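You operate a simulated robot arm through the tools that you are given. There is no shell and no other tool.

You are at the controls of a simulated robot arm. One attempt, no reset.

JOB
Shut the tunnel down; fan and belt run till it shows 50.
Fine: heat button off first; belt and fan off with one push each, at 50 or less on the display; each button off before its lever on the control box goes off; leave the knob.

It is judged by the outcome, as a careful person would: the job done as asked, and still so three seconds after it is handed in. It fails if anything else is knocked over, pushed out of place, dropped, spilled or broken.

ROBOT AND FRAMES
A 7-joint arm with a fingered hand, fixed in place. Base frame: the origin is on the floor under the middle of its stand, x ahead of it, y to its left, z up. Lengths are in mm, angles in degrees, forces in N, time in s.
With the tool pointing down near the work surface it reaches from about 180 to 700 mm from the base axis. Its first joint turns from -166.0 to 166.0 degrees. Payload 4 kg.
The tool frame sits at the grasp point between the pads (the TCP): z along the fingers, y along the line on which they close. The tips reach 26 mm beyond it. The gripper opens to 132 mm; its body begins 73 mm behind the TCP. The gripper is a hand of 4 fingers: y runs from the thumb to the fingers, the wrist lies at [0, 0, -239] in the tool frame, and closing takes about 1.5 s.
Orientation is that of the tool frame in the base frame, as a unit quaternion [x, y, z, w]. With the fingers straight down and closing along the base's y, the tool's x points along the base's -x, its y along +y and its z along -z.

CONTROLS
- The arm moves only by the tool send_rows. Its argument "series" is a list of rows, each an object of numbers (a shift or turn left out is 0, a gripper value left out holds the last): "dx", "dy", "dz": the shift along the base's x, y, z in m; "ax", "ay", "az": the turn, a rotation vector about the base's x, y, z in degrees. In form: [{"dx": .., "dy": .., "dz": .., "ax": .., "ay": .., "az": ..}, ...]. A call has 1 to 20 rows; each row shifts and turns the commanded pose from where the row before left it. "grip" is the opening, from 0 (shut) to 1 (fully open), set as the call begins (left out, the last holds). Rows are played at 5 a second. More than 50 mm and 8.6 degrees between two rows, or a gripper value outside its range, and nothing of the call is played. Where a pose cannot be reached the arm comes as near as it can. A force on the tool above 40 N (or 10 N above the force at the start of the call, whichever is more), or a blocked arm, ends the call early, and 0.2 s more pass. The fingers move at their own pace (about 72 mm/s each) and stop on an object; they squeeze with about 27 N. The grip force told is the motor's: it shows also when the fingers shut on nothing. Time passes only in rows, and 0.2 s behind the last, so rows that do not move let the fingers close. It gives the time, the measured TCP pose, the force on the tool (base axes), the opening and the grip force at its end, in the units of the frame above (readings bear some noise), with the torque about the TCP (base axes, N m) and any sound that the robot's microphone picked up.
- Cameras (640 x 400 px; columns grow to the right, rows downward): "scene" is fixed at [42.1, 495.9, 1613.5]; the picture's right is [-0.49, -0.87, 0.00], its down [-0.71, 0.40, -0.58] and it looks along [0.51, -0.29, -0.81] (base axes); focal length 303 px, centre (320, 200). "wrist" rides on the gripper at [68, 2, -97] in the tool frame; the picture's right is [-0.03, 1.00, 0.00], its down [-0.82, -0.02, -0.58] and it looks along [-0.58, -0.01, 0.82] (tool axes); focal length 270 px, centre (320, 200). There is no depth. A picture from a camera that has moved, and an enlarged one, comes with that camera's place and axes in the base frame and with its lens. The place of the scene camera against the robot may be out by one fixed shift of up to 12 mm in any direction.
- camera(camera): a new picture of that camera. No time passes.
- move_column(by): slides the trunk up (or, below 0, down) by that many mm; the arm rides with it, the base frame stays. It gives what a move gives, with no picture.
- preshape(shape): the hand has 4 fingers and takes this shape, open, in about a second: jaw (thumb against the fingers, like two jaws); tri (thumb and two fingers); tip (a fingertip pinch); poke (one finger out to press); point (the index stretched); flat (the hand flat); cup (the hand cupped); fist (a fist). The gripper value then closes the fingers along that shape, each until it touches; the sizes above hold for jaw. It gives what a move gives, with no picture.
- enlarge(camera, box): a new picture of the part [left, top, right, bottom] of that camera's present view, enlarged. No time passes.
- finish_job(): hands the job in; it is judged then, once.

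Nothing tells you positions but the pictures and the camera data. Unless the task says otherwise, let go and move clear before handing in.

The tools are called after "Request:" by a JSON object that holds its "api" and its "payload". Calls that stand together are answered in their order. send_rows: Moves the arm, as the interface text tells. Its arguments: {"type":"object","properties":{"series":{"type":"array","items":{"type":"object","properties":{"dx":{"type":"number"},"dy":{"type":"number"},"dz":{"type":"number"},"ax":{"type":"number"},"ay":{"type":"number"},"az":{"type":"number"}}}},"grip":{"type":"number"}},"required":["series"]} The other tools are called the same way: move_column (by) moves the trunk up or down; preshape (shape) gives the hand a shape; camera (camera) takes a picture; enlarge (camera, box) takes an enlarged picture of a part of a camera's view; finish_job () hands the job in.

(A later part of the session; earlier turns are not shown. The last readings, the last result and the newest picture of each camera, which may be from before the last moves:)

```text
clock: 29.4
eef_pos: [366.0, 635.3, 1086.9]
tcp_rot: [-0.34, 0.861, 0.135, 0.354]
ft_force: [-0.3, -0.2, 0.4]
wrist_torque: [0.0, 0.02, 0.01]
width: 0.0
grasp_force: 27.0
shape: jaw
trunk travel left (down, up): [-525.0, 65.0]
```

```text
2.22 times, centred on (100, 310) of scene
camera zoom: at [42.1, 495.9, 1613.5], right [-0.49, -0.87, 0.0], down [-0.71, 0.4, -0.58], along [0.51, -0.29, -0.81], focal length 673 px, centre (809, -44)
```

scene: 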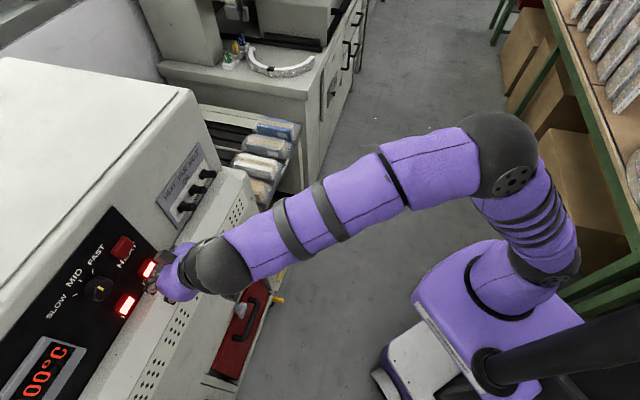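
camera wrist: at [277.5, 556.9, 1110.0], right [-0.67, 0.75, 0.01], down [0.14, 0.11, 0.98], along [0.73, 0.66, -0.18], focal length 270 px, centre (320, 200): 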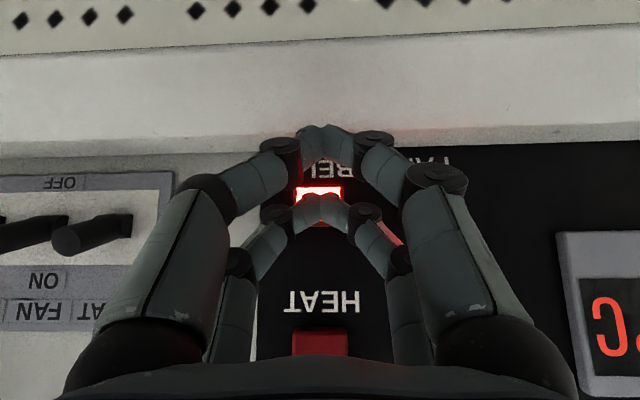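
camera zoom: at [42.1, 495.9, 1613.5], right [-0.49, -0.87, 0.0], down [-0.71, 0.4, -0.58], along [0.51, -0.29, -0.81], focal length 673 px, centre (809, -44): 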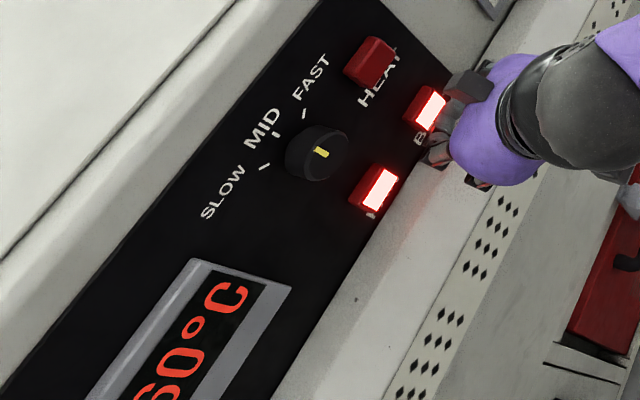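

It shows 60. A little more waiting.

Request:
{"api": "send_rows", "payload": {"series": [{"dx": 0}, {"dx": 0}, {"dx": 0}, {"dx": 0}, {"dx": 0}, {"dx": 0}]}}

Request:
{"api": "enlarge", "payload": {"camera": "scene", "box": [0, 220, 200, 400]}}

Request:
{"api": "enlarge", "payload": {"camera": "wrist", "box": [220, 110, 420, 290]}}

```text
clock: 30.8
eef_pos: [365.6, 635.0, 1087.2]
tcp_rot: [-0.339, 0.861, 0.134, 0.355]
ft_force: [0.7, 0.1, 0.3]
wrist_torque: [0.0, 0.0, 0.0]
width: 0.1
grasp_force: 27.0
shape: jaw
trunk travel left (down, up): [-525.0, 65.0]
```

```text
2.22 times, centred on (100, 310) of scene
camera zoom: at [42.1, 495.9, 1613.5], right [-0.49, -0.87, 0.0], down [-0.71, 0.4, -0.58], along [0.51, -0.29, -0.81], focal length 673 px, centre (809, -44)
```

zoom: 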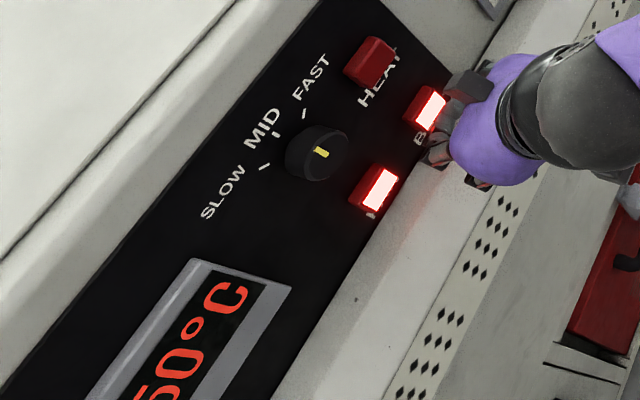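

```text
2.22 times, centred on (320, 200) of wrist
camera zoom: at [277.5, 556.9, 1110.0], right [-0.67, 0.75, 0.01], down [0.14, 0.11, 0.98], along [0.73, 0.66, -0.18], focal length 601 px, centre (320, 200)
```

zoom: 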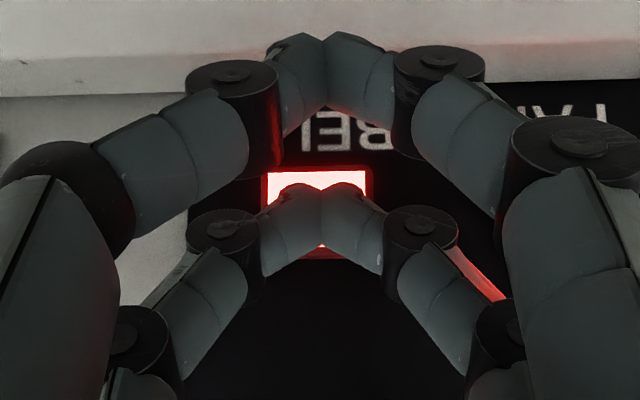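

The digit could be 5 or 6; I'll zoom in on the display to be sure.

Request:
{"api": "enlarge", "payload": {"camera": "scene", "box": [0, 330, 100, 400]}}

```text
5.71 times, centred on (50, 365) of scene
camera zoom: at [42.1, 495.9, 1613.5], right [-0.49, -0.87, 0.0], down [-0.71, 0.4, -0.58], along [0.51, -0.29, -0.81], focal length 1730 px, centre (1863, -743)
```

zoom: 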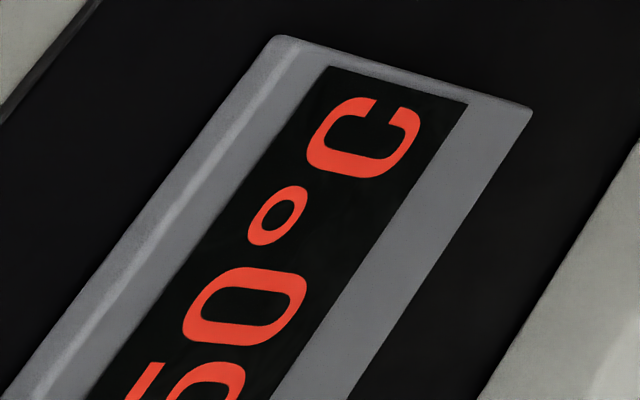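

The visible part of the digit is ambiguous. I'll wait a bit more and compare.

Request:
{"api": "send_rows", "payload": {"series": [{"dx": 0}, {"dx": 0}, {"dx": 0}, {"dx": 0}, {"dx": 0}, {"dx": 0}]}}

Request:
{"api": "enlarge", "payload": {"camera": "scene", "box": [0, 330, 100, 400]}}

Request:
{"api": "enlarge", "payload": {"camera": "wrist", "box": [540, 210, 640, 400]}}

```text
clock: 32.2
eef_pos: [366.7, 635.4, 1087.8]
tcp_rot: [-0.34, 0.861, 0.135, 0.354]
ft_force: [0.1, -0.4, -0.4]
wrist_torque: [-0.02, 0.01, -0.01]
width: 0.0
grasp_force: 27.1
shape: jaw
trunk travel left (down, up): [-525.0, 65.0]
```

```text
5.71 times, centred on (50, 365) of scene
camera zoom: at [42.1, 495.9, 1613.5], right [-0.49, -0.87, 0.0], down [-0.71, 0.4, -0.58], along [0.51, -0.29, -0.81], focal length 1730 px, centre (1863, -743)
```

zoom: 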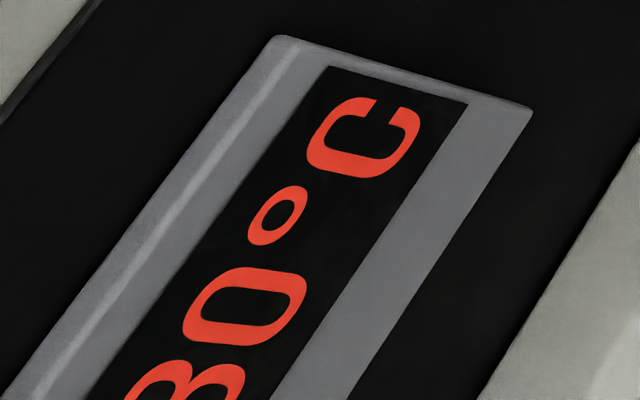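

```text
2.11 times, centred on (590, 305) of wrist
camera zoom: at [277.4, 556.9, 1110.0], right [-0.67, 0.75, 0.01], down [0.14, 0.11, 0.98], along [0.73, 0.66, -0.18], focal length 569 px, centre (-248, -21)
```

zoom: 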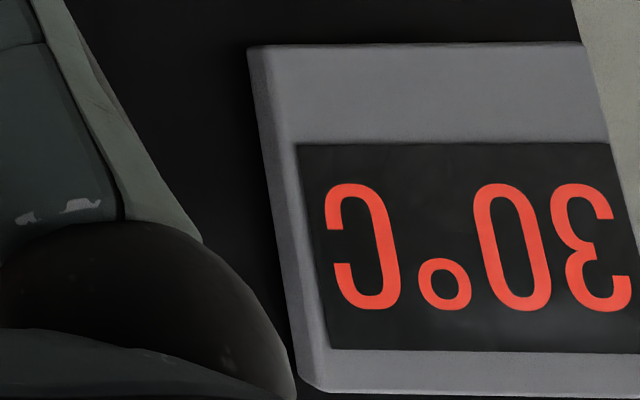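

The display is down to 30, so ≤ 50 is satisfied. Pressing BELT now with small steps.

Request:
{"api": "send_rows", "payload": {"series": [{"dx": 0.0022, "dy": 0.002}, {"dx": 0.0022, "dy": 0.002}, {"dx": 0.0022, "dy": 0.002}, {"dx": 0.0011, "dy": 0.001}]}}

Request:
{"api": "enlarge", "payload": {"camera": "wrist", "box": [220, 110, 420, 290]}}

```text
clock: 33.2
eef_pos: [373.9, 642.1, 1085.7]
tcp_rot: [-0.339, 0.861, 0.134, 0.355]
ft_force: [0.3, 0.3, -0.2]
wrist_torque: [0.0, 0.0, -0.02]
width: 0.0
grasp_force: 27.5
shape: jaw
trunk travel left (down, up): [-525.0, 65.0]
```

```text
2.22 times, centred on (320, 200) of wrist
camera zoom: at [285.6, 563.7, 1110.0], right [-0.67, 0.75, 0.01], down [0.14, 0.11, 0.98], along [0.73, 0.66, -0.18], focal length 601 px, centre (320, 200)
```

zoom: 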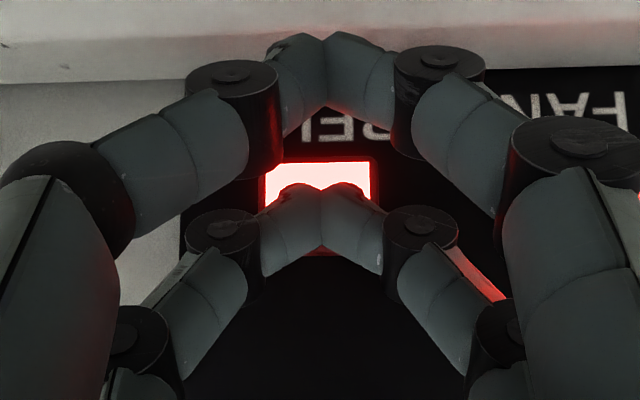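

Still no contact; continuing forward.

Request:
{"api": "send_rows", "payload": {"series": [{"dx": 0.0011, "dy": 0.001}, {"dx": 0.0011, "dy": 0.001}]}}

Request:
{"api": "send_rows", "payload": {"series": [{"dx": 0.0011, "dy": 0.001}]}}

Request:
{"api": "enlarge", "payload": {"camera": "wrist", "box": [220, 110, 420, 290]}}

```text
clock: 33.8
eef_pos: [374.4, 643.9, 1087.9]
tcp_rot: [-0.339, 0.861, 0.135, 0.355]
ft_force: [-1.8, -1.5, -1.5]
wrist_torque: [-0.01, 0.01, 0.01]
width: 0.0
grasp_force: 26.4
shape: jaw
trunk travel left (down, up): [-525.0, 65.0]
```

```text
clock: 34.2
eef_pos: [375.0, 645.1, 1088.3]
tcp_rot: [-0.34, 0.861, 0.135, 0.354]
ft_force: [-2.3, -2.5, 0.6]
wrist_torque: [0.0, 0.01, 0.01]
width: 0.0
grasp_force: 27.0
shape: jaw
trunk travel left (down, up): [-525.0, 65.0]
heard: click
```

```text
2.22 times, centred on (320, 200) of wrist
camera zoom: at [287.9, 566.8, 1110.3], right [-0.67, 0.75, 0.01], down [0.14, 0.11, 0.98], along [0.73, 0.66, -0.18], focal length 601 px, centre (320, 200)
```

zoom: 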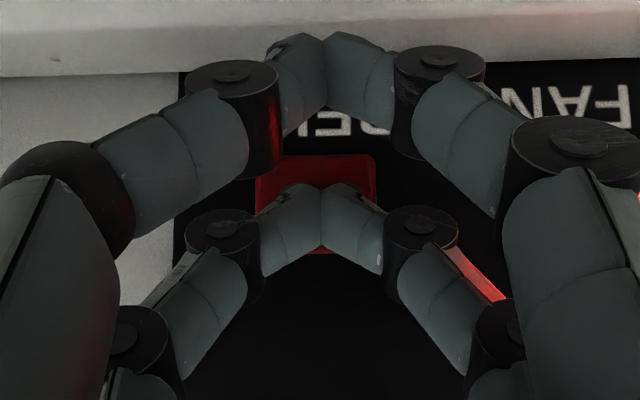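

BELT is off with one click. I'll back away 40 mm and shift sideways about 66 mm to FAN.

Request:
{"api": "send_rows", "payload": {"series": [{"dx": -0.0073, "dy": -0.0068}, {"dx": -0.0073, "dy": -0.0068}, {"dx": -0.0073, "dy": -0.0068}, {"dx": -0.0073, "dy": -0.0068}, {"dx": -0.0115, "dy": 0.012}, {"dx": -0.0115, "dy": 0.012}, {"dx": -0.0115, "dy": 0.012}, {"dx": -0.0115, "dy": 0.012}, {"dx": 0}]}}

Request:
{"api": "camera", "payload": {"camera": "wrist"}}

Request:
{"api": "enlarge", "payload": {"camera": "wrist", "box": [220, 110, 420, 290]}}

Request:
{"api": "camera", "payload": {"camera": "scene"}}

```text
clock: 36.2
eef_pos: [300.3, 666.0, 1088.0]
tcp_rot: [-0.339, 0.862, 0.133, 0.354]
ft_force: [-0.4, 0.4, -0.4]
wrist_torque: [0.02, -0.06, 0.0]
width: 0.0
grasp_force: 27.0
shape: jaw
trunk travel left (down, up): [-525.0, 65.0]
```

```text
taken
camera wrist: at [213.7, 588.4, 1110.4], right [-0.67, 0.75, 0.01], down [0.14, 0.11, 0.98], along [0.73, 0.66, -0.18], focal length 270 px, centre (320, 200)
```

wrist: 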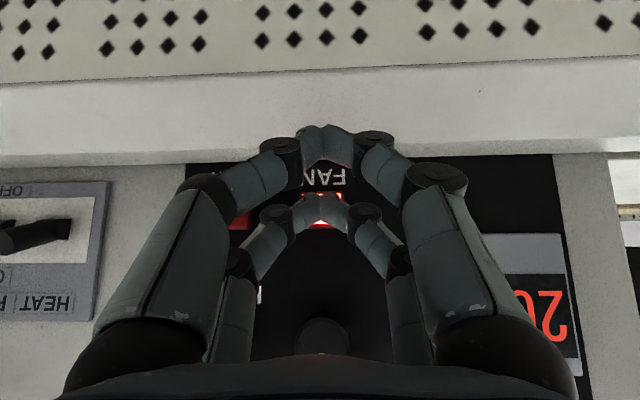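

```text
2.22 times, centred on (320, 200) of wrist
camera zoom: at [213.7, 588.4, 1110.4], right [-0.67, 0.75, 0.01], down [0.14, 0.11, 0.98], along [0.73, 0.66, -0.18], focal length 601 px, centre (320, 200)
```

zoom: 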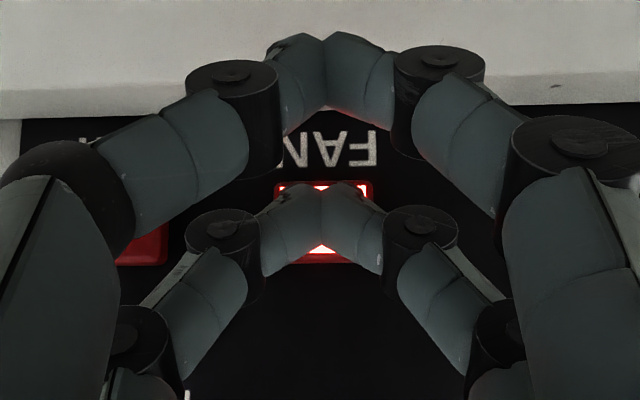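

```text
taken
```

scene: 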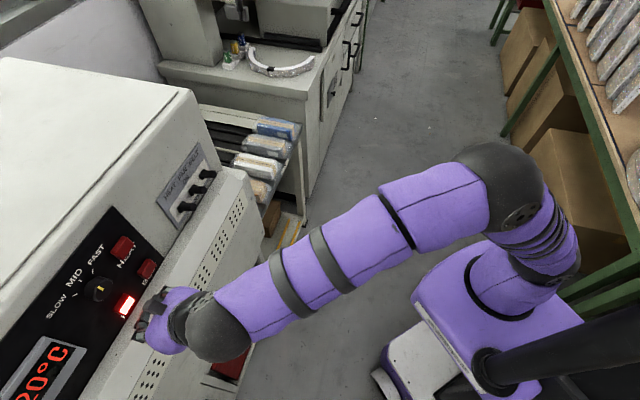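

FAN is centred on the tip; the display shows 20. Advancing 28 mm, then small steps.

Request:
{"api": "send_rows", "payload": {"series": [{"dx": 0.0073, "dy": 0.0068}, {"dx": 0.0073, "dy": 0.0068}, {"dx": 0.0058, "dy": 0.0054}, {"dx": 0}]}}

Request:
{"api": "enlarge", "payload": {"camera": "wrist", "box": [220, 110, 420, 290]}}

```text
clock: 37.2
eef_pos: [322.1, 684.0, 1087.6]
tcp_rot: [-0.339, 0.861, 0.134, 0.355]
ft_force: [0.8, -0.4, -0.6]
wrist_torque: [0.0, -0.01, -0.01]
width: 0.1
grasp_force: 26.8
shape: jaw
trunk travel left (down, up): [-525.0, 65.0]
```

```text
2.22 times, centred on (320, 200) of wrist
camera zoom: at [234.4, 606.8, 1110.0], right [-0.67, 0.75, 0.01], down [0.14, 0.11, 0.98], along [0.73, 0.66, -0.18], focal length 601 px, centre (320, 200)
```

zoom: 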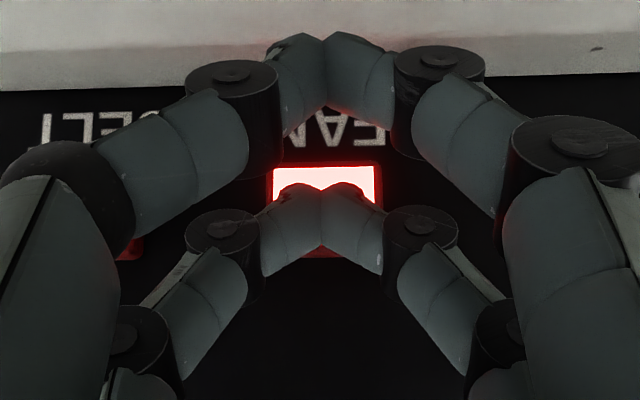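

Centred; about 10 mm left. Continuing gently.

Request:
{"api": "send_rows", "payload": {"series": [{"dx": 0.0022, "dy": 0.002}, {"dx": 0.0022, "dy": 0.002}]}}

Request:
{"api": "send_rows", "payload": {"series": [{"dx": 0.0011, "dy": 0.001}, {"dx": 0.0011, "dy": 0.001}]}}

Request:
{"api": "enlarge", "payload": {"camera": "wrist", "box": [220, 110, 420, 290]}}

```text
clock: 37.8
eef_pos: [325.8, 688.3, 1088.5]
tcp_rot: [-0.338, 0.861, 0.134, 0.354]
ft_force: [0.3, 0.0, 0.9]
wrist_torque: [0.02, 0.0, -0.03]
width: 0.0
grasp_force: 26.7
shape: jaw
trunk travel left (down, up): [-525.0, 65.0]
```

```text
clock: 38.4
eef_pos: [327.7, 690.1, 1086.9]
tcp_rot: [-0.338, 0.861, 0.134, 0.355]
ft_force: [-1.7, -1.1, -0.5]
wrist_torque: [0.01, 0.04, 0.02]
width: 0.0
grasp_force: 27.1
shape: jaw
trunk travel left (down, up): [-525.0, 65.0]
heard: click
```

```text
2.22 times, centred on (320, 200) of wrist
camera zoom: at [240.8, 613.1, 1109.9], right [-0.67, 0.75, 0.01], down [0.14, 0.11, 0.98], along [0.73, 0.66, -0.18], focal length 601 px, centre (320, 200)
```

zoom: 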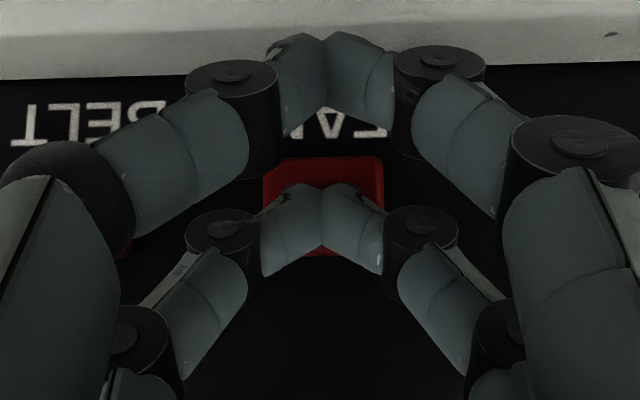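

FAN is off too. I'll back away and confirm all three lights are out before touching the levers.

Request:
{"api": "send_rows", "payload": {"series": [{"dx": -0.0073, "dy": -0.0068}, {"dx": -0.0073, "dy": -0.0068}, {"dx": -0.0073, "dy": -0.0068}, {"dx": -0.0073, "dy": -0.0068}, {"dx": -0.0073, "dy": -0.0068}, {"dx": -0.0073, "dy": -0.0068}, {"dx": -0.0073, "dy": -0.0068}, {"dx": -0.0073, "dy": -0.0068}, {"dz": 0.018}, {"dz": 0.018}, {"dz": 0.018}, {"dz": 0.018}]}}

Request:
{"api": "camera", "payload": {"camera": "wrist"}}

Request:
{"api": "camera", "payload": {"camera": "scene"}}

```text
clock: 41.0
eef_pos: [269.6, 634.9, 1161.2]
tcp_rot: [-0.339, 0.861, 0.136, 0.355]
ft_force: [-0.2, 0.1, -0.5]
wrist_torque: [0.02, 0.0, -0.01]
width: 0.1
grasp_force: 27.1
shape: jaw
trunk travel left (down, up): [-525.0, 65.0]
```

```text
taken
camera wrist: at [181.1, 558.2, 1183.1], right [-0.67, 0.75, 0.01], down [0.14, 0.11, 0.98], along [0.73, 0.66, -0.18], focal length 270 px, centre (320, 200)
```

wrist: 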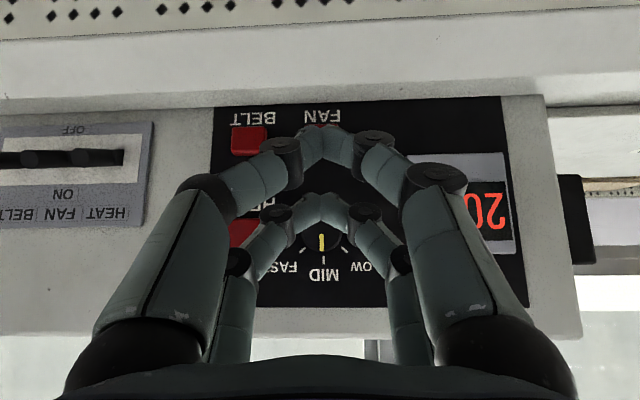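

```text
taken
```

scene: 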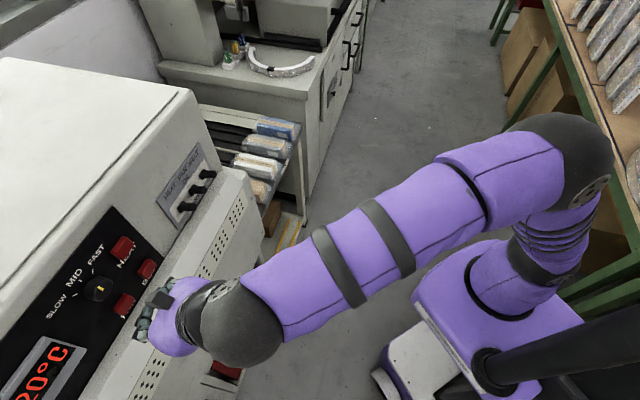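

All three lights are out, the knob is untouched. Now I'll move sideways to in front of and above the lever box, tilting the hand 15° further down.

Request:
{"api": "send_rows", "payload": {"series": [{"dx": 0.0141, "dy": -0.0148}, {"dx": 0.0141, "dy": -0.0148}, {"dx": 0.0141, "dy": -0.0148}, {"dx": 0.0141, "dy": -0.0148}, {"dx": 0.0141, "dy": -0.0148}, {"dx": 0.0141, "dy": -0.0148}, {"dx": 0.0141, "dy": -0.0148}, {"dx": 0.0141, "dy": -0.0148}, {"dx": 0.0141, "dy": -0.0148, "ax": -5.1, "ay": 5.48}, {"dx": 0.0141, "dy": -0.0148, "ax": -5.1, "ay": 5.48}, {"dx": 0}]}}

Request:
{"api": "camera", "payload": {"camera": "wrist"}}

Request:
{"api": "camera", "payload": {"camera": "scene"}}

```text
clock: 43.4
eef_pos: [409.2, 487.4, 1160.3]
tcp_rot: [-0.354, 0.9, 0.089, 0.239]
ft_force: [0.4, 0.0, -0.3]
wrist_torque: [0.0, -0.02, -0.01]
width: 0.1
grasp_force: 26.9
shape: jaw
trunk travel left (down, up): [-525.0, 65.0]
```

```text
taken
camera wrist: at [329.3, 416.3, 1212.4], right [-0.66, 0.75, 0.0], down [0.32, 0.28, 0.9], along [0.67, 0.6, -0.43], focal length 270 px, centre (320, 200)
```

wrist: 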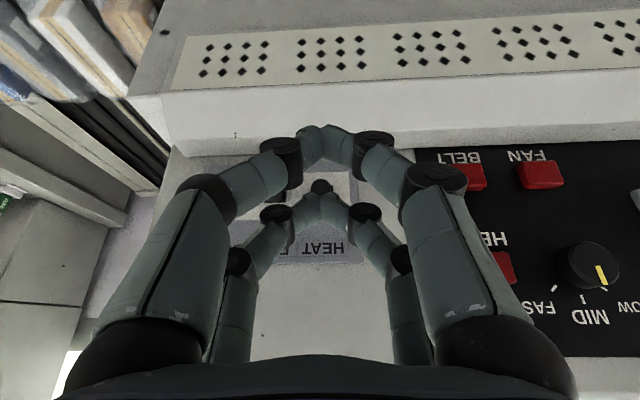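

```text
taken
```

scene: 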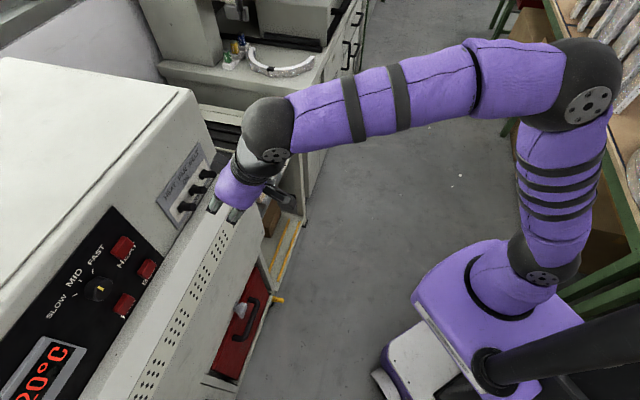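

Request:
{"api": "enlarge", "payload": {"camera": "wrist", "box": [220, 110, 420, 290]}}

Request:
{"api": "enlarge", "payload": {"camera": "scene", "box": [130, 130, 290, 230]}}

```text
2.22 times, centred on (320, 200) of wrist
camera zoom: at [329.3, 416.3, 1212.4], right [-0.66, 0.75, 0.0], down [0.32, 0.28, 0.9], along [0.67, 0.6, -0.43], focal length 601 px, centre (320, 200)
```

zoom: 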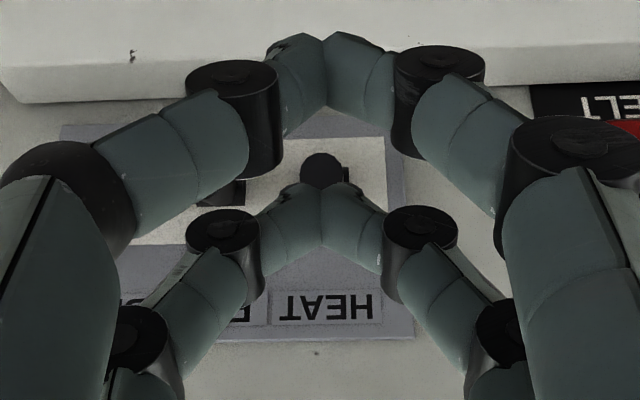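

```text
4.00 times, centred on (210, 180) of scene
camera zoom: at [42.1, 495.9, 1613.5], right [-0.49, -0.87, 0.0], down [-0.71, 0.4, -0.58], along [0.51, -0.29, -0.81], focal length 1211 px, centre (760, 280)
```

zoom: 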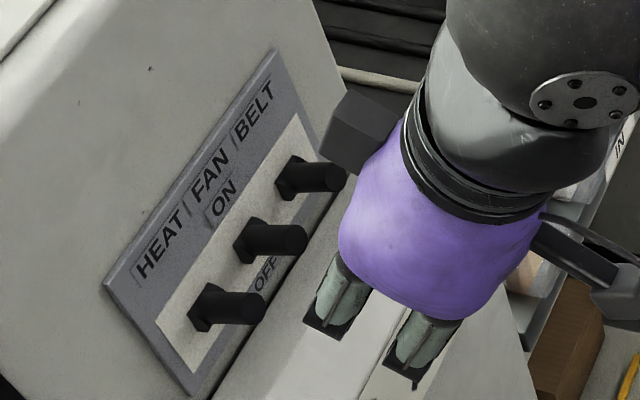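

The HEAT lever is directly ahead and centred. I'll move forward above it at this height (the lower fingers pass about 12 mm above the lever).

Request:
{"api": "send_rows", "payload": {"series": [{"dx": 0.0117, "dy": 0.0107}, {"dx": 0.0117, "dy": 0.0107}, {"dx": 0.0117, "dy": 0.0107}, {"dx": 0.0117, "dy": 0.0107}, {"dx": 0.0117, "dy": 0.0107}, {"dx": 0}]}}

Request:
{"api": "enlarge", "payload": {"camera": "wrist", "box": [220, 110, 420, 290]}}

Request:
{"api": "enlarge", "payload": {"camera": "scene", "box": [130, 130, 290, 230]}}

Request:
{"api": "camera", "payload": {"camera": "wrist"}}

```text
clock: 44.8
eef_pos: [469.4, 543.4, 1159.8]
tcp_rot: [-0.355, 0.899, 0.09, 0.239]
ft_force: [0.8, -0.5, 0.7]
wrist_torque: [-0.01, -0.01, -0.02]
width: 0.3
grasp_force: 27.6
shape: jaw
trunk travel left (down, up): [-525.0, 65.0]
```

```text
2.22 times, centred on (320, 200) of wrist
camera zoom: at [387.9, 471.3, 1211.1], right [-0.66, 0.75, 0.0], down [0.32, 0.28, 0.91], along [0.68, 0.6, -0.43], focal length 601 px, centre (320, 200)
```

zoom: 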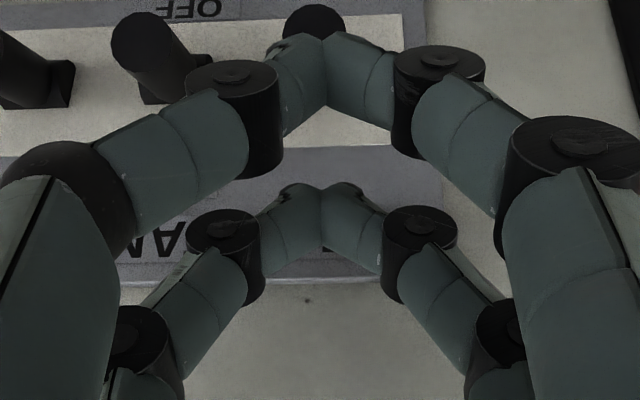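

```text
4.00 times, centred on (210, 180) of scene
camera zoom: at [42.1, 495.9, 1613.5], right [-0.49, -0.87, 0.0], down [-0.71, 0.4, -0.58], along [0.51, -0.29, -0.81], focal length 1211 px, centre (760, 280)
```

zoom: 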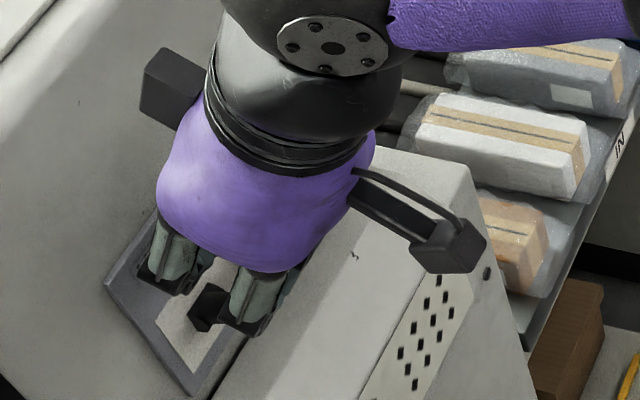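

```text
taken
camera wrist: at [387.9, 471.3, 1211.1], right [-0.66, 0.75, 0.0], down [0.32, 0.28, 0.91], along [0.68, 0.6, -0.43], focal length 270 px, centre (320, 200)
```

wrist: 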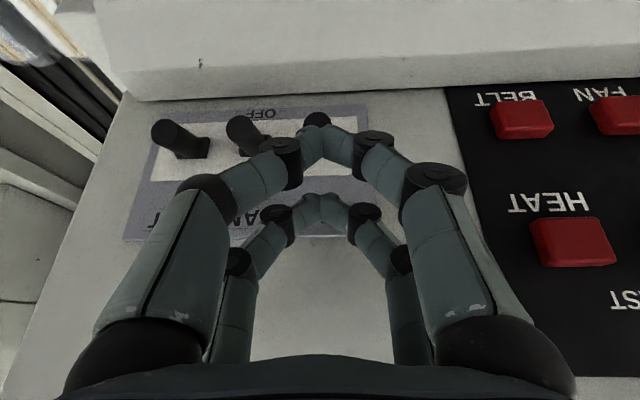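

Positioned above the HEAT lever with the tip about 14 mm inboard of its end. Descending toward contact.

Request:
{"api": "send_rows", "payload": {"series": [{"dz": -0.01}, {"dz": -0.01}, {"dz": -0.01}, {"dz": -0.004}, {"dx": 0}]}}

Request:
{"api": "enlarge", "payload": {"camera": "wrist", "box": [220, 110, 420, 290]}}

Request:
{"api": "camera", "payload": {"camera": "wrist"}}

```text
clock: 46.0
eef_pos: [469.7, 542.1, 1126.0]
tcp_rot: [-0.354, 0.899, 0.089, 0.239]
ft_force: [-0.7, -1.2, 1.1]
wrist_torque: [0.04, -0.03, -0.02]
width: 0.1
grasp_force: 26.9
shape: jaw
trunk travel left (down, up): [-525.0, 65.0]
```

```text
2.22 times, centred on (320, 200) of wrist
camera zoom: at [388.2, 470.1, 1177.6], right [-0.66, 0.75, 0.0], down [0.32, 0.28, 0.91], along [0.68, 0.6, -0.42], focal length 601 px, centre (320, 200)
```

zoom: 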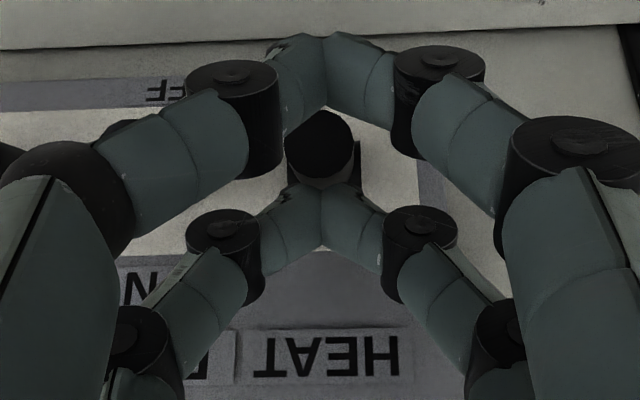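

```text
taken
camera wrist: at [388.2, 470.1, 1177.6], right [-0.66, 0.75, 0.0], down [0.32, 0.28, 0.91], along [0.68, 0.6, -0.42], focal length 270 px, centre (320, 200)
```

wrist: 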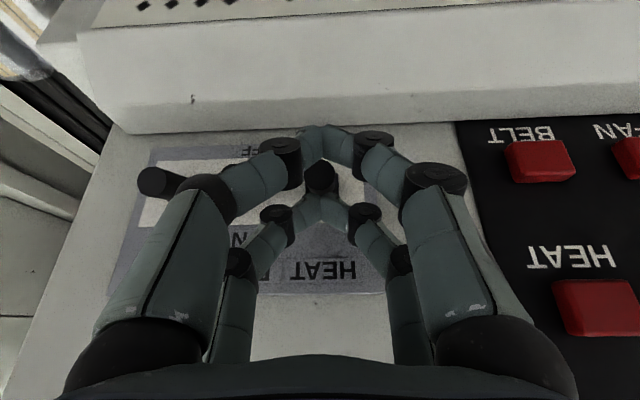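

The lever sits right under the leading tip. Pushing down in 3 mm steps.

Request:
{"api": "send_rows", "payload": {"series": [{"dz": -0.003}, {"dz": -0.003}, {"dz": -0.003}, {"dz": -0.003}]}}

Request:
{"api": "enlarge", "payload": {"camera": "wrist", "box": [220, 110, 420, 290]}}

```text
clock: 47.0
eef_pos: [469.1, 541.2, 1112.9]
tcp_rot: [-0.355, 0.899, 0.089, 0.239]
ft_force: [-0.9, 0.4, -0.7]
wrist_torque: [0.0, -0.01, 0.01]
width: 0.0
grasp_force: 27.2
shape: jaw
trunk travel left (down, up): [-525.0, 65.0]
```

```text
2.22 times, centred on (320, 200) of wrist
camera zoom: at [388.6, 470.5, 1165.1], right [-0.66, 0.75, 0.0], down [0.32, 0.28, 0.91], along [0.68, 0.6, -0.43], focal length 601 px, centre (320, 200)
```

zoom: 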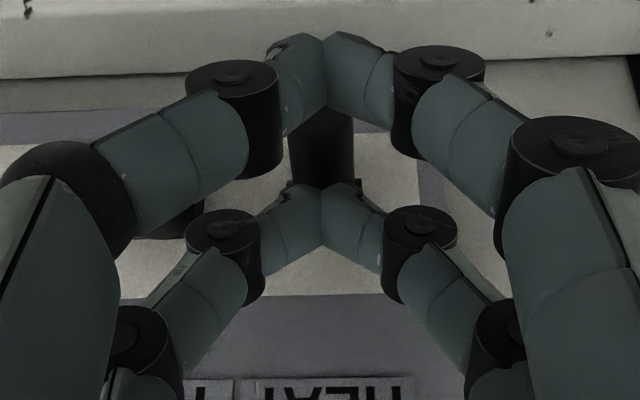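

The lever is moving down with the finger. Continuing to its OFF end.

Request:
{"api": "send_rows", "payload": {"series": [{"dz": -0.003}, {"dz": -0.003}, {"dz": -0.003}]}}

Request:
{"api": "enlarge", "payload": {"camera": "wrist", "box": [220, 110, 420, 290]}}

Request:
{"api": "enlarge", "payload": {"camera": "scene", "box": [130, 130, 290, 230]}}

```text
clock: 47.8
eef_pos: [469.6, 542.3, 1110.7]
tcp_rot: [-0.355, 0.898, 0.093, 0.243]
ft_force: [-1.6, -0.3, 21.9]
wrist_torque: [0.35, -0.43, -0.01]
width: 0.1
grasp_force: 27.5
shape: jaw
trunk travel left (down, up): [-525.0, 65.0]
```

```text
2.22 times, centred on (320, 200) of wrist
camera zoom: at [388.0, 469.9, 1160.1], right [-0.66, 0.75, 0.01], down [0.31, 0.27, 0.91], along [0.68, 0.61, -0.42], focal length 601 px, centre (320, 200)
```

zoom: 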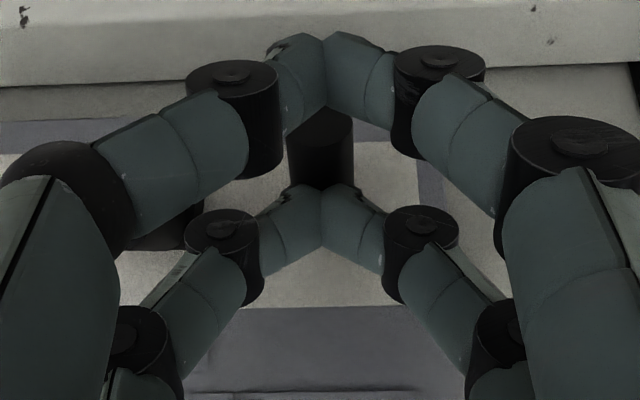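

```text
4.00 times, centred on (210, 180) of scene
camera zoom: at [42.1, 495.9, 1613.5], right [-0.49, -0.87, 0.0], down [-0.71, 0.4, -0.58], along [0.51, -0.29, -0.81], focal length 1211 px, centre (760, 280)
```

zoom: 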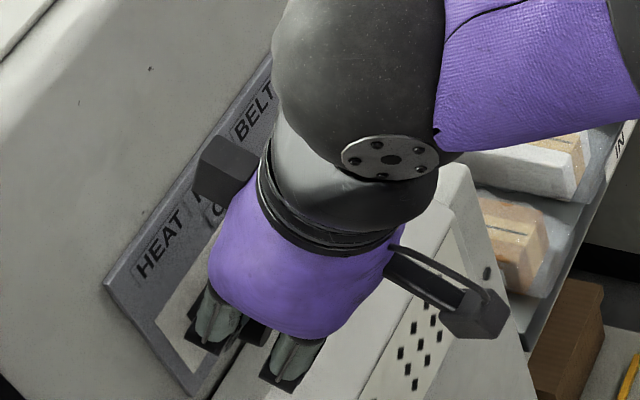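

Force rose to 22 N, so the lever is probably at its end stop. I'll lift off and back away to check it.

Request:
{"api": "send_rows", "payload": {"series": [{"dz": 0.009}, {"dz": 0.012}, {"dz": 0.015}, {"dz": 0.016}, {"dx": -0.0117, "dy": -0.0107}, {"dx": -0.0117, "dy": -0.0107}, {"dx": -0.0117, "dy": -0.0107}, {"dx": -0.0117, "dy": -0.0107}, {"dx": -0.0117, "dy": -0.0107}]}}

Request:
{"api": "camera", "payload": {"camera": "wrist"}}

Request:
{"api": "enlarge", "payload": {"camera": "wrist", "box": [220, 110, 420, 290]}}

Request:
{"api": "enlarge", "payload": {"camera": "scene", "box": [130, 130, 290, 230]}}

```text
clock: 49.8
eef_pos: [410.8, 488.6, 1156.9]
tcp_rot: [-0.354, 0.9, 0.089, 0.239]
ft_force: [-0.8, -0.6, -0.7]
wrist_torque: [-0.01, 0.05, -0.03]
width: 0.1
grasp_force: 27.6
shape: jaw
trunk travel left (down, up): [-525.0, 65.0]
```

```text
taken
camera wrist: at [329.5, 416.2, 1208.6], right [-0.66, 0.75, 0.0], down [0.32, 0.28, 0.91], along [0.68, 0.6, -0.42], focal length 270 px, centre (320, 200)
```

wrist: 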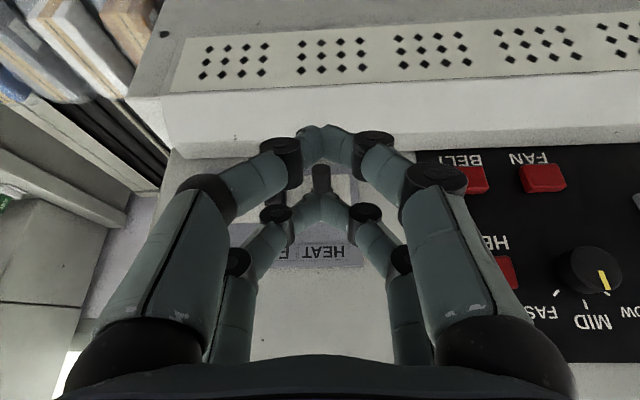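

```text
2.22 times, centred on (320, 200) of wrist
camera zoom: at [329.5, 416.2, 1208.6], right [-0.66, 0.75, 0.0], down [0.32, 0.28, 0.91], along [0.68, 0.6, -0.42], focal length 601 px, centre (320, 200)
```

zoom: 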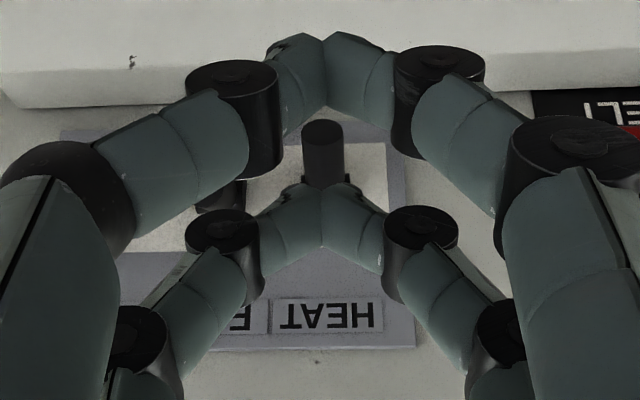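

```text
4.00 times, centred on (210, 180) of scene
camera zoom: at [42.1, 495.9, 1613.5], right [-0.49, -0.87, 0.0], down [-0.71, 0.4, -0.58], along [0.51, -0.29, -0.81], focal length 1211 px, centre (760, 280)
```

zoom: 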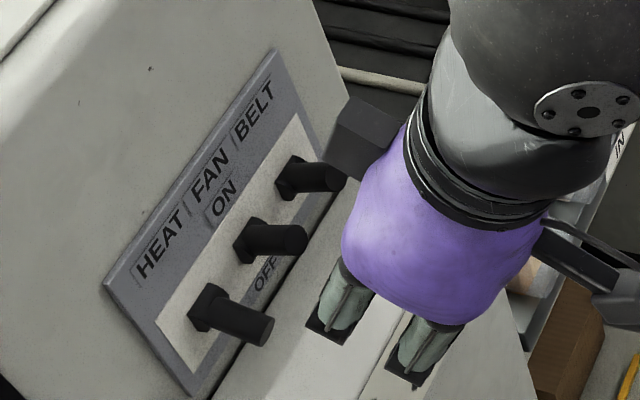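

The HEAT lever is now down at OFF. Next I'll shift sideways 43 mm to the FAN lever.

Request:
{"api": "send_rows", "payload": {"series": [{"dx": 0.0098, "dy": -0.0107, "dz": 0.001}, {"dx": 0.0098, "dy": -0.0107, "dz": 0.001}, {"dx": 0.0098, "dy": -0.0107, "dz": 0.001}, {"dx": 0}]}}

Request:
{"api": "enlarge", "payload": {"camera": "wrist", "box": [220, 110, 420, 290]}}

Request:
{"api": "camera", "payload": {"camera": "wrist"}}

```text
clock: 50.8
eef_pos: [439.9, 454.7, 1159.8]
tcp_rot: [-0.355, 0.9, 0.089, 0.239]
ft_force: [0.2, 1.3, -0.1]
wrist_torque: [0.04, 0.0, -0.04]
width: 0.0
grasp_force: 27.1
shape: jaw
trunk travel left (down, up): [-525.0, 65.0]
```

```text
2.22 times, centred on (320, 200) of wrist
camera zoom: at [359.2, 383.9, 1211.3], right [-0.66, 0.75, 0.0], down [0.32, 0.28, 0.91], along [0.68, 0.6, -0.43], focal length 601 px, centre (320, 200)
```

zoom: 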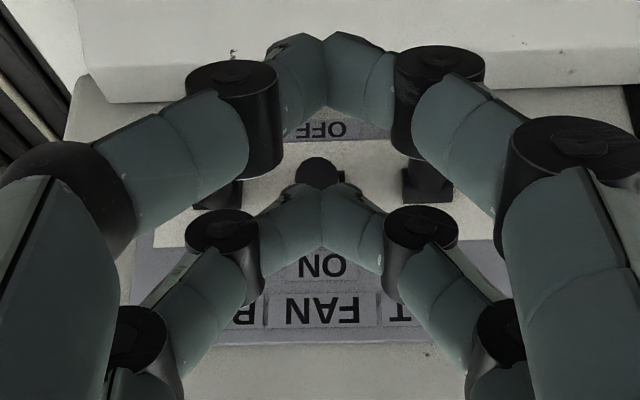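

```text
taken
camera wrist: at [359.2, 383.9, 1211.3], right [-0.66, 0.75, 0.0], down [0.32, 0.28, 0.91], along [0.68, 0.6, -0.43], focal length 270 px, centre (320, 200)
```

wrist: 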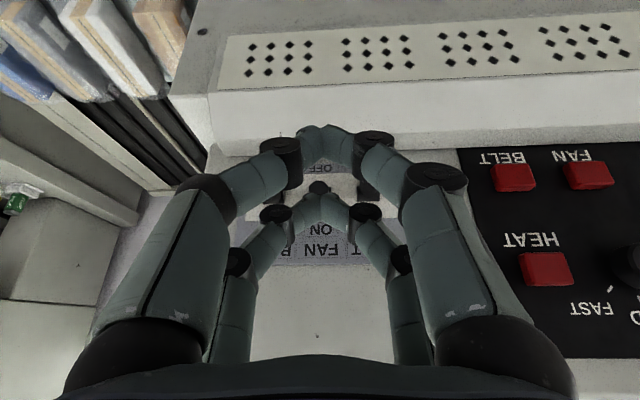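

FAN lever is centred within 2 mm. Moving over it and descending as before.

Request:
{"api": "send_rows", "payload": {"series": [{"dx": 0.0121, "dy": 0.0103}, {"dx": 0.0121, "dy": 0.0103}, {"dx": 0.0121, "dy": 0.0103}, {"dx": 0.0121, "dy": 0.0103}, {"dx": 0.0121, "dy": 0.0103}, {"dz": -0.01}, {"dz": -0.01}, {"dz": -0.01}, {"dx": 0}]}}

Request:
{"api": "enlarge", "payload": {"camera": "wrist", "box": [220, 110, 420, 290]}}

Request:
{"api": "enlarge", "payload": {"camera": "scene", "box": [130, 130, 290, 230]}}

```text
clock: 52.8
eef_pos: [500.9, 507.0, 1130.3]
tcp_rot: [-0.355, 0.9, 0.09, 0.238]
ft_force: [0.3, -0.4, -0.8]
wrist_torque: [0.0, -0.03, 0.03]
width: 0.0
grasp_force: 26.9
shape: jaw
trunk travel left (down, up): [-525.0, 65.0]
```

```text
2.22 times, centred on (320, 200) of wrist
camera zoom: at [419.6, 435.7, 1180.9], right [-0.66, 0.75, 0.0], down [0.32, 0.28, 0.91], along [0.68, 0.6, -0.42], focal length 601 px, centre (320, 200)
```

zoom: 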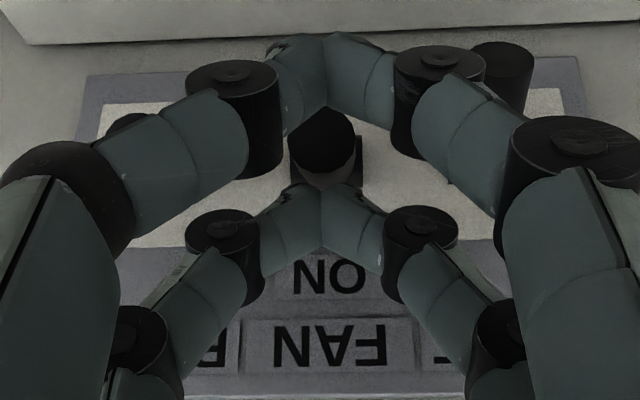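

```text
4.00 times, centred on (210, 180) of scene
camera zoom: at [42.1, 495.9, 1613.5], right [-0.49, -0.87, 0.0], down [-0.71, 0.4, -0.58], along [0.51, -0.29, -0.81], focal length 1211 px, centre (760, 280)
```

zoom: 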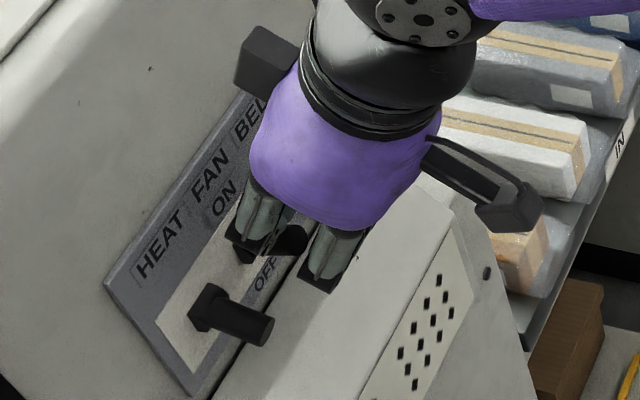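

Aligned over FAN. Pushing down in 3 mm steps.

Request:
{"api": "send_rows", "payload": {"series": [{"dz": -0.003}, {"dz": -0.003}, {"dz": -0.003}, {"dz": -0.003}, {"dz": -0.003}, {"dz": -0.003}]}}

Request:
{"api": "enlarge", "payload": {"camera": "wrist", "box": [220, 110, 420, 290]}}

```text
clock: 54.2
eef_pos: [501.5, 507.6, 1111.7]
tcp_rot: [-0.355, 0.899, 0.09, 0.24]
ft_force: [1.4, 0.3, 0.6]
wrist_torque: [0.01, 0.02, 0.0]
width: 0.1
grasp_force: 26.9
shape: jaw
trunk travel left (down, up): [-525.0, 65.0]
```

```text
2.22 times, centred on (320, 200) of wrist
camera zoom: at [419.4, 436.6, 1163.3], right [-0.66, 0.75, 0.0], down [0.32, 0.28, 0.91], along [0.68, 0.6, -0.43], focal length 601 px, centre (320, 200)
```

zoom: 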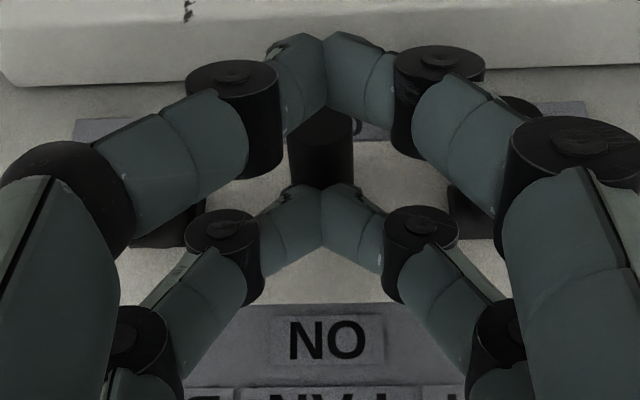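

It moved down; a little more to seat it at the stop.

Request:
{"api": "send_rows", "payload": {"series": [{"dz": -0.0025}, {"dz": -0.0025}]}}

Request:
{"api": "send_rows", "payload": {"series": [{"dz": 0.007}, {"dz": 0.012}, {"dz": 0.015}, {"dz": 0.018}, {"dx": -0.0117, "dy": -0.0107}, {"dx": -0.0117, "dy": -0.0107}, {"dx": -0.0117, "dy": -0.0107}, {"dx": -0.0117, "dy": -0.0107}, {"dx": -0.0117, "dy": -0.0107}]}}

Request:
{"api": "enlarge", "payload": {"camera": "wrist", "box": [220, 110, 420, 290]}}

Request:
{"api": "enlarge", "payload": {"camera": "scene", "box": [130, 130, 290, 230]}}

```text
clock: 54.8
eef_pos: [501.1, 508.0, 1109.1]
tcp_rot: [-0.354, 0.899, 0.089, 0.241]
ft_force: [-0.1, -0.6, 8.7]
wrist_torque: [0.1, -0.2, 0.01]
width: 0.0
grasp_force: 26.7
shape: jaw
trunk travel left (down, up): [-525.0, 65.0]
```

```text
clock: 56.8
eef_pos: [442.8, 452.2, 1158.2]
tcp_rot: [-0.355, 0.9, 0.088, 0.239]
ft_force: [0.4, 0.8, 0.3]
wrist_torque: [0.06, -0.01, -0.01]
width: 0.0
grasp_force: 27.3
shape: jaw
trunk travel left (down, up): [-525.0, 65.0]
```

```text
2.22 times, centred on (320, 200) of wrist
camera zoom: at [361.9, 381.0, 1210.4], right [-0.66, 0.75, 0.0], down [0.32, 0.28, 0.91], along [0.68, 0.6, -0.42], focal length 601 px, centre (320, 200)
```

zoom: 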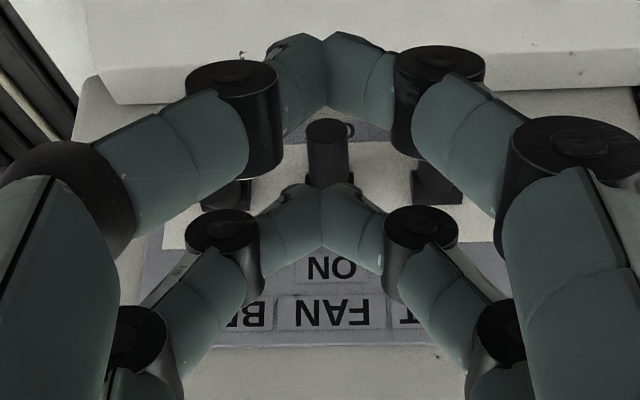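

```text
4.00 times, centred on (210, 180) of scene
camera zoom: at [42.1, 495.9, 1613.5], right [-0.49, -0.87, 0.0], down [-0.71, 0.4, -0.58], along [0.51, -0.29, -0.81], focal length 1211 px, centre (760, 280)
```

zoom: 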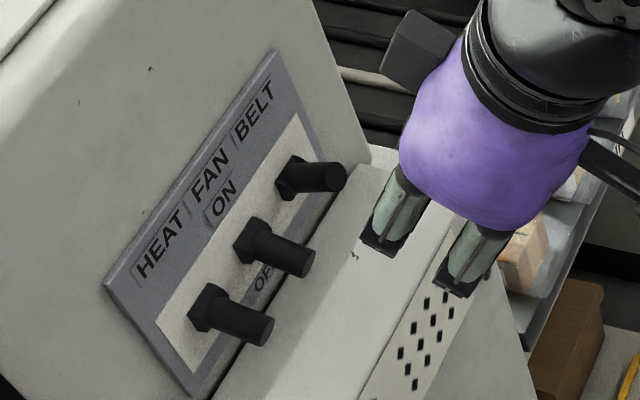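

FAN lever is down as well. Now shifting to the BELT lever.

Request:
{"api": "send_rows", "payload": {"series": [{"dx": 0.0094, "dy": -0.0098, "dz": 0.0006}, {"dx": 0.0094, "dy": -0.0098, "dz": 0.0006}, {"dx": 0.0094, "dy": -0.0098, "dz": 0.0006}, {"dx": 0}]}}

Request:
{"api": "enlarge", "payload": {"camera": "wrist", "box": [220, 110, 420, 290]}}

Request:
{"api": "camera", "payload": {"camera": "wrist"}}

```text
clock: 57.8
eef_pos: [472.0, 425.6, 1161.0]
tcp_rot: [-0.355, 0.899, 0.09, 0.239]
ft_force: [0.5, 0.3, 0.5]
wrist_torque: [0.01, 0.03, -0.01]
width: 0.0
grasp_force: 27.3
shape: jaw
trunk travel left (down, up): [-525.0, 65.0]
```

```text
2.22 times, centred on (320, 200) of wrist
camera zoom: at [391.4, 353.3, 1212.0], right [-0.66, 0.75, 0.0], down [0.32, 0.28, 0.91], along [0.68, 0.6, -0.42], focal length 601 px, centre (320, 200)
```

zoom: 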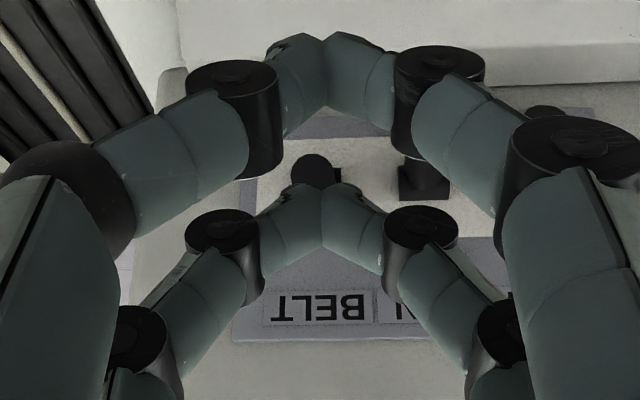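

```text
taken
camera wrist: at [391.4, 353.3, 1212.0], right [-0.66, 0.75, 0.0], down [0.32, 0.28, 0.91], along [0.68, 0.6, -0.42], focal length 270 px, centre (320, 200)
```

wrist: 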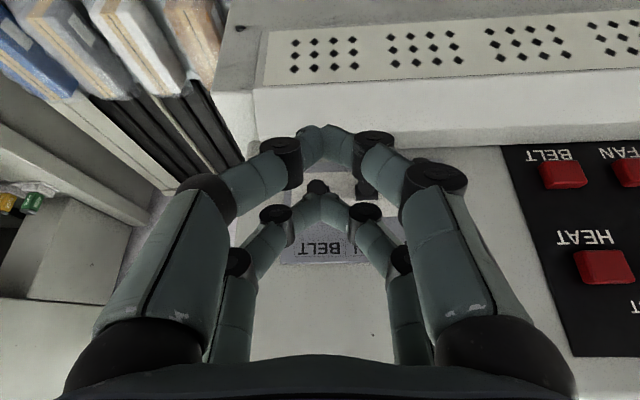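

BELT lever is about 4 mm to one side; I'll correct that while moving over it, then descend.

Request:
{"api": "send_rows", "payload": {"series": [{"dx": 0.012, "dy": 0.0098}, {"dx": 0.012, "dy": 0.0098}, {"dx": 0.012, "dy": 0.0098}, {"dx": 0.012, "dy": 0.0098}, {"dx": 0.012, "dy": 0.0098}, {"dz": -0.01}, {"dz": -0.01}, {"dz": -0.01}, {"dx": 0}]}}

Request:
{"api": "enlarge", "payload": {"camera": "wrist", "box": [220, 110, 420, 290]}}

Request:
{"api": "enlarge", "payload": {"camera": "scene", "box": [130, 130, 290, 230]}}

```text
clock: 59.8
eef_pos: [530.8, 474.2, 1131.8]
tcp_rot: [-0.355, 0.9, 0.09, 0.238]
ft_force: [0.3, -0.5, 0.6]
wrist_torque: [-0.03, 0.0, 0.01]
width: 0.0
grasp_force: 26.9
shape: jaw
trunk travel left (down, up): [-525.0, 65.0]
```

```text
2.22 times, centred on (320, 200) of wrist
camera zoom: at [449.9, 402.1, 1181.8], right [-0.66, 0.75, 0.0], down [0.32, 0.28, 0.91], along [0.68, 0.6, -0.43], focal length 601 px, centre (320, 200)
```

zoom: 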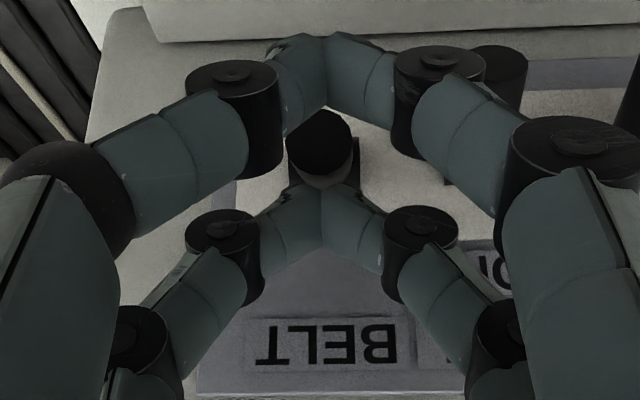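

```text
4.00 times, centred on (210, 180) of scene
camera zoom: at [42.1, 495.9, 1613.5], right [-0.49, -0.87, 0.0], down [-0.71, 0.4, -0.58], along [0.51, -0.29, -0.81], focal length 1211 px, centre (760, 280)
```

zoom: 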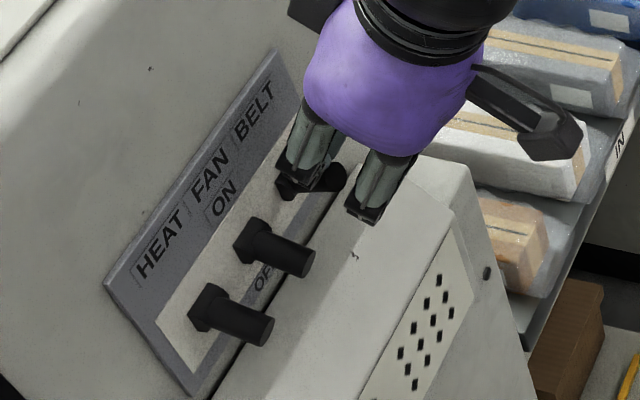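

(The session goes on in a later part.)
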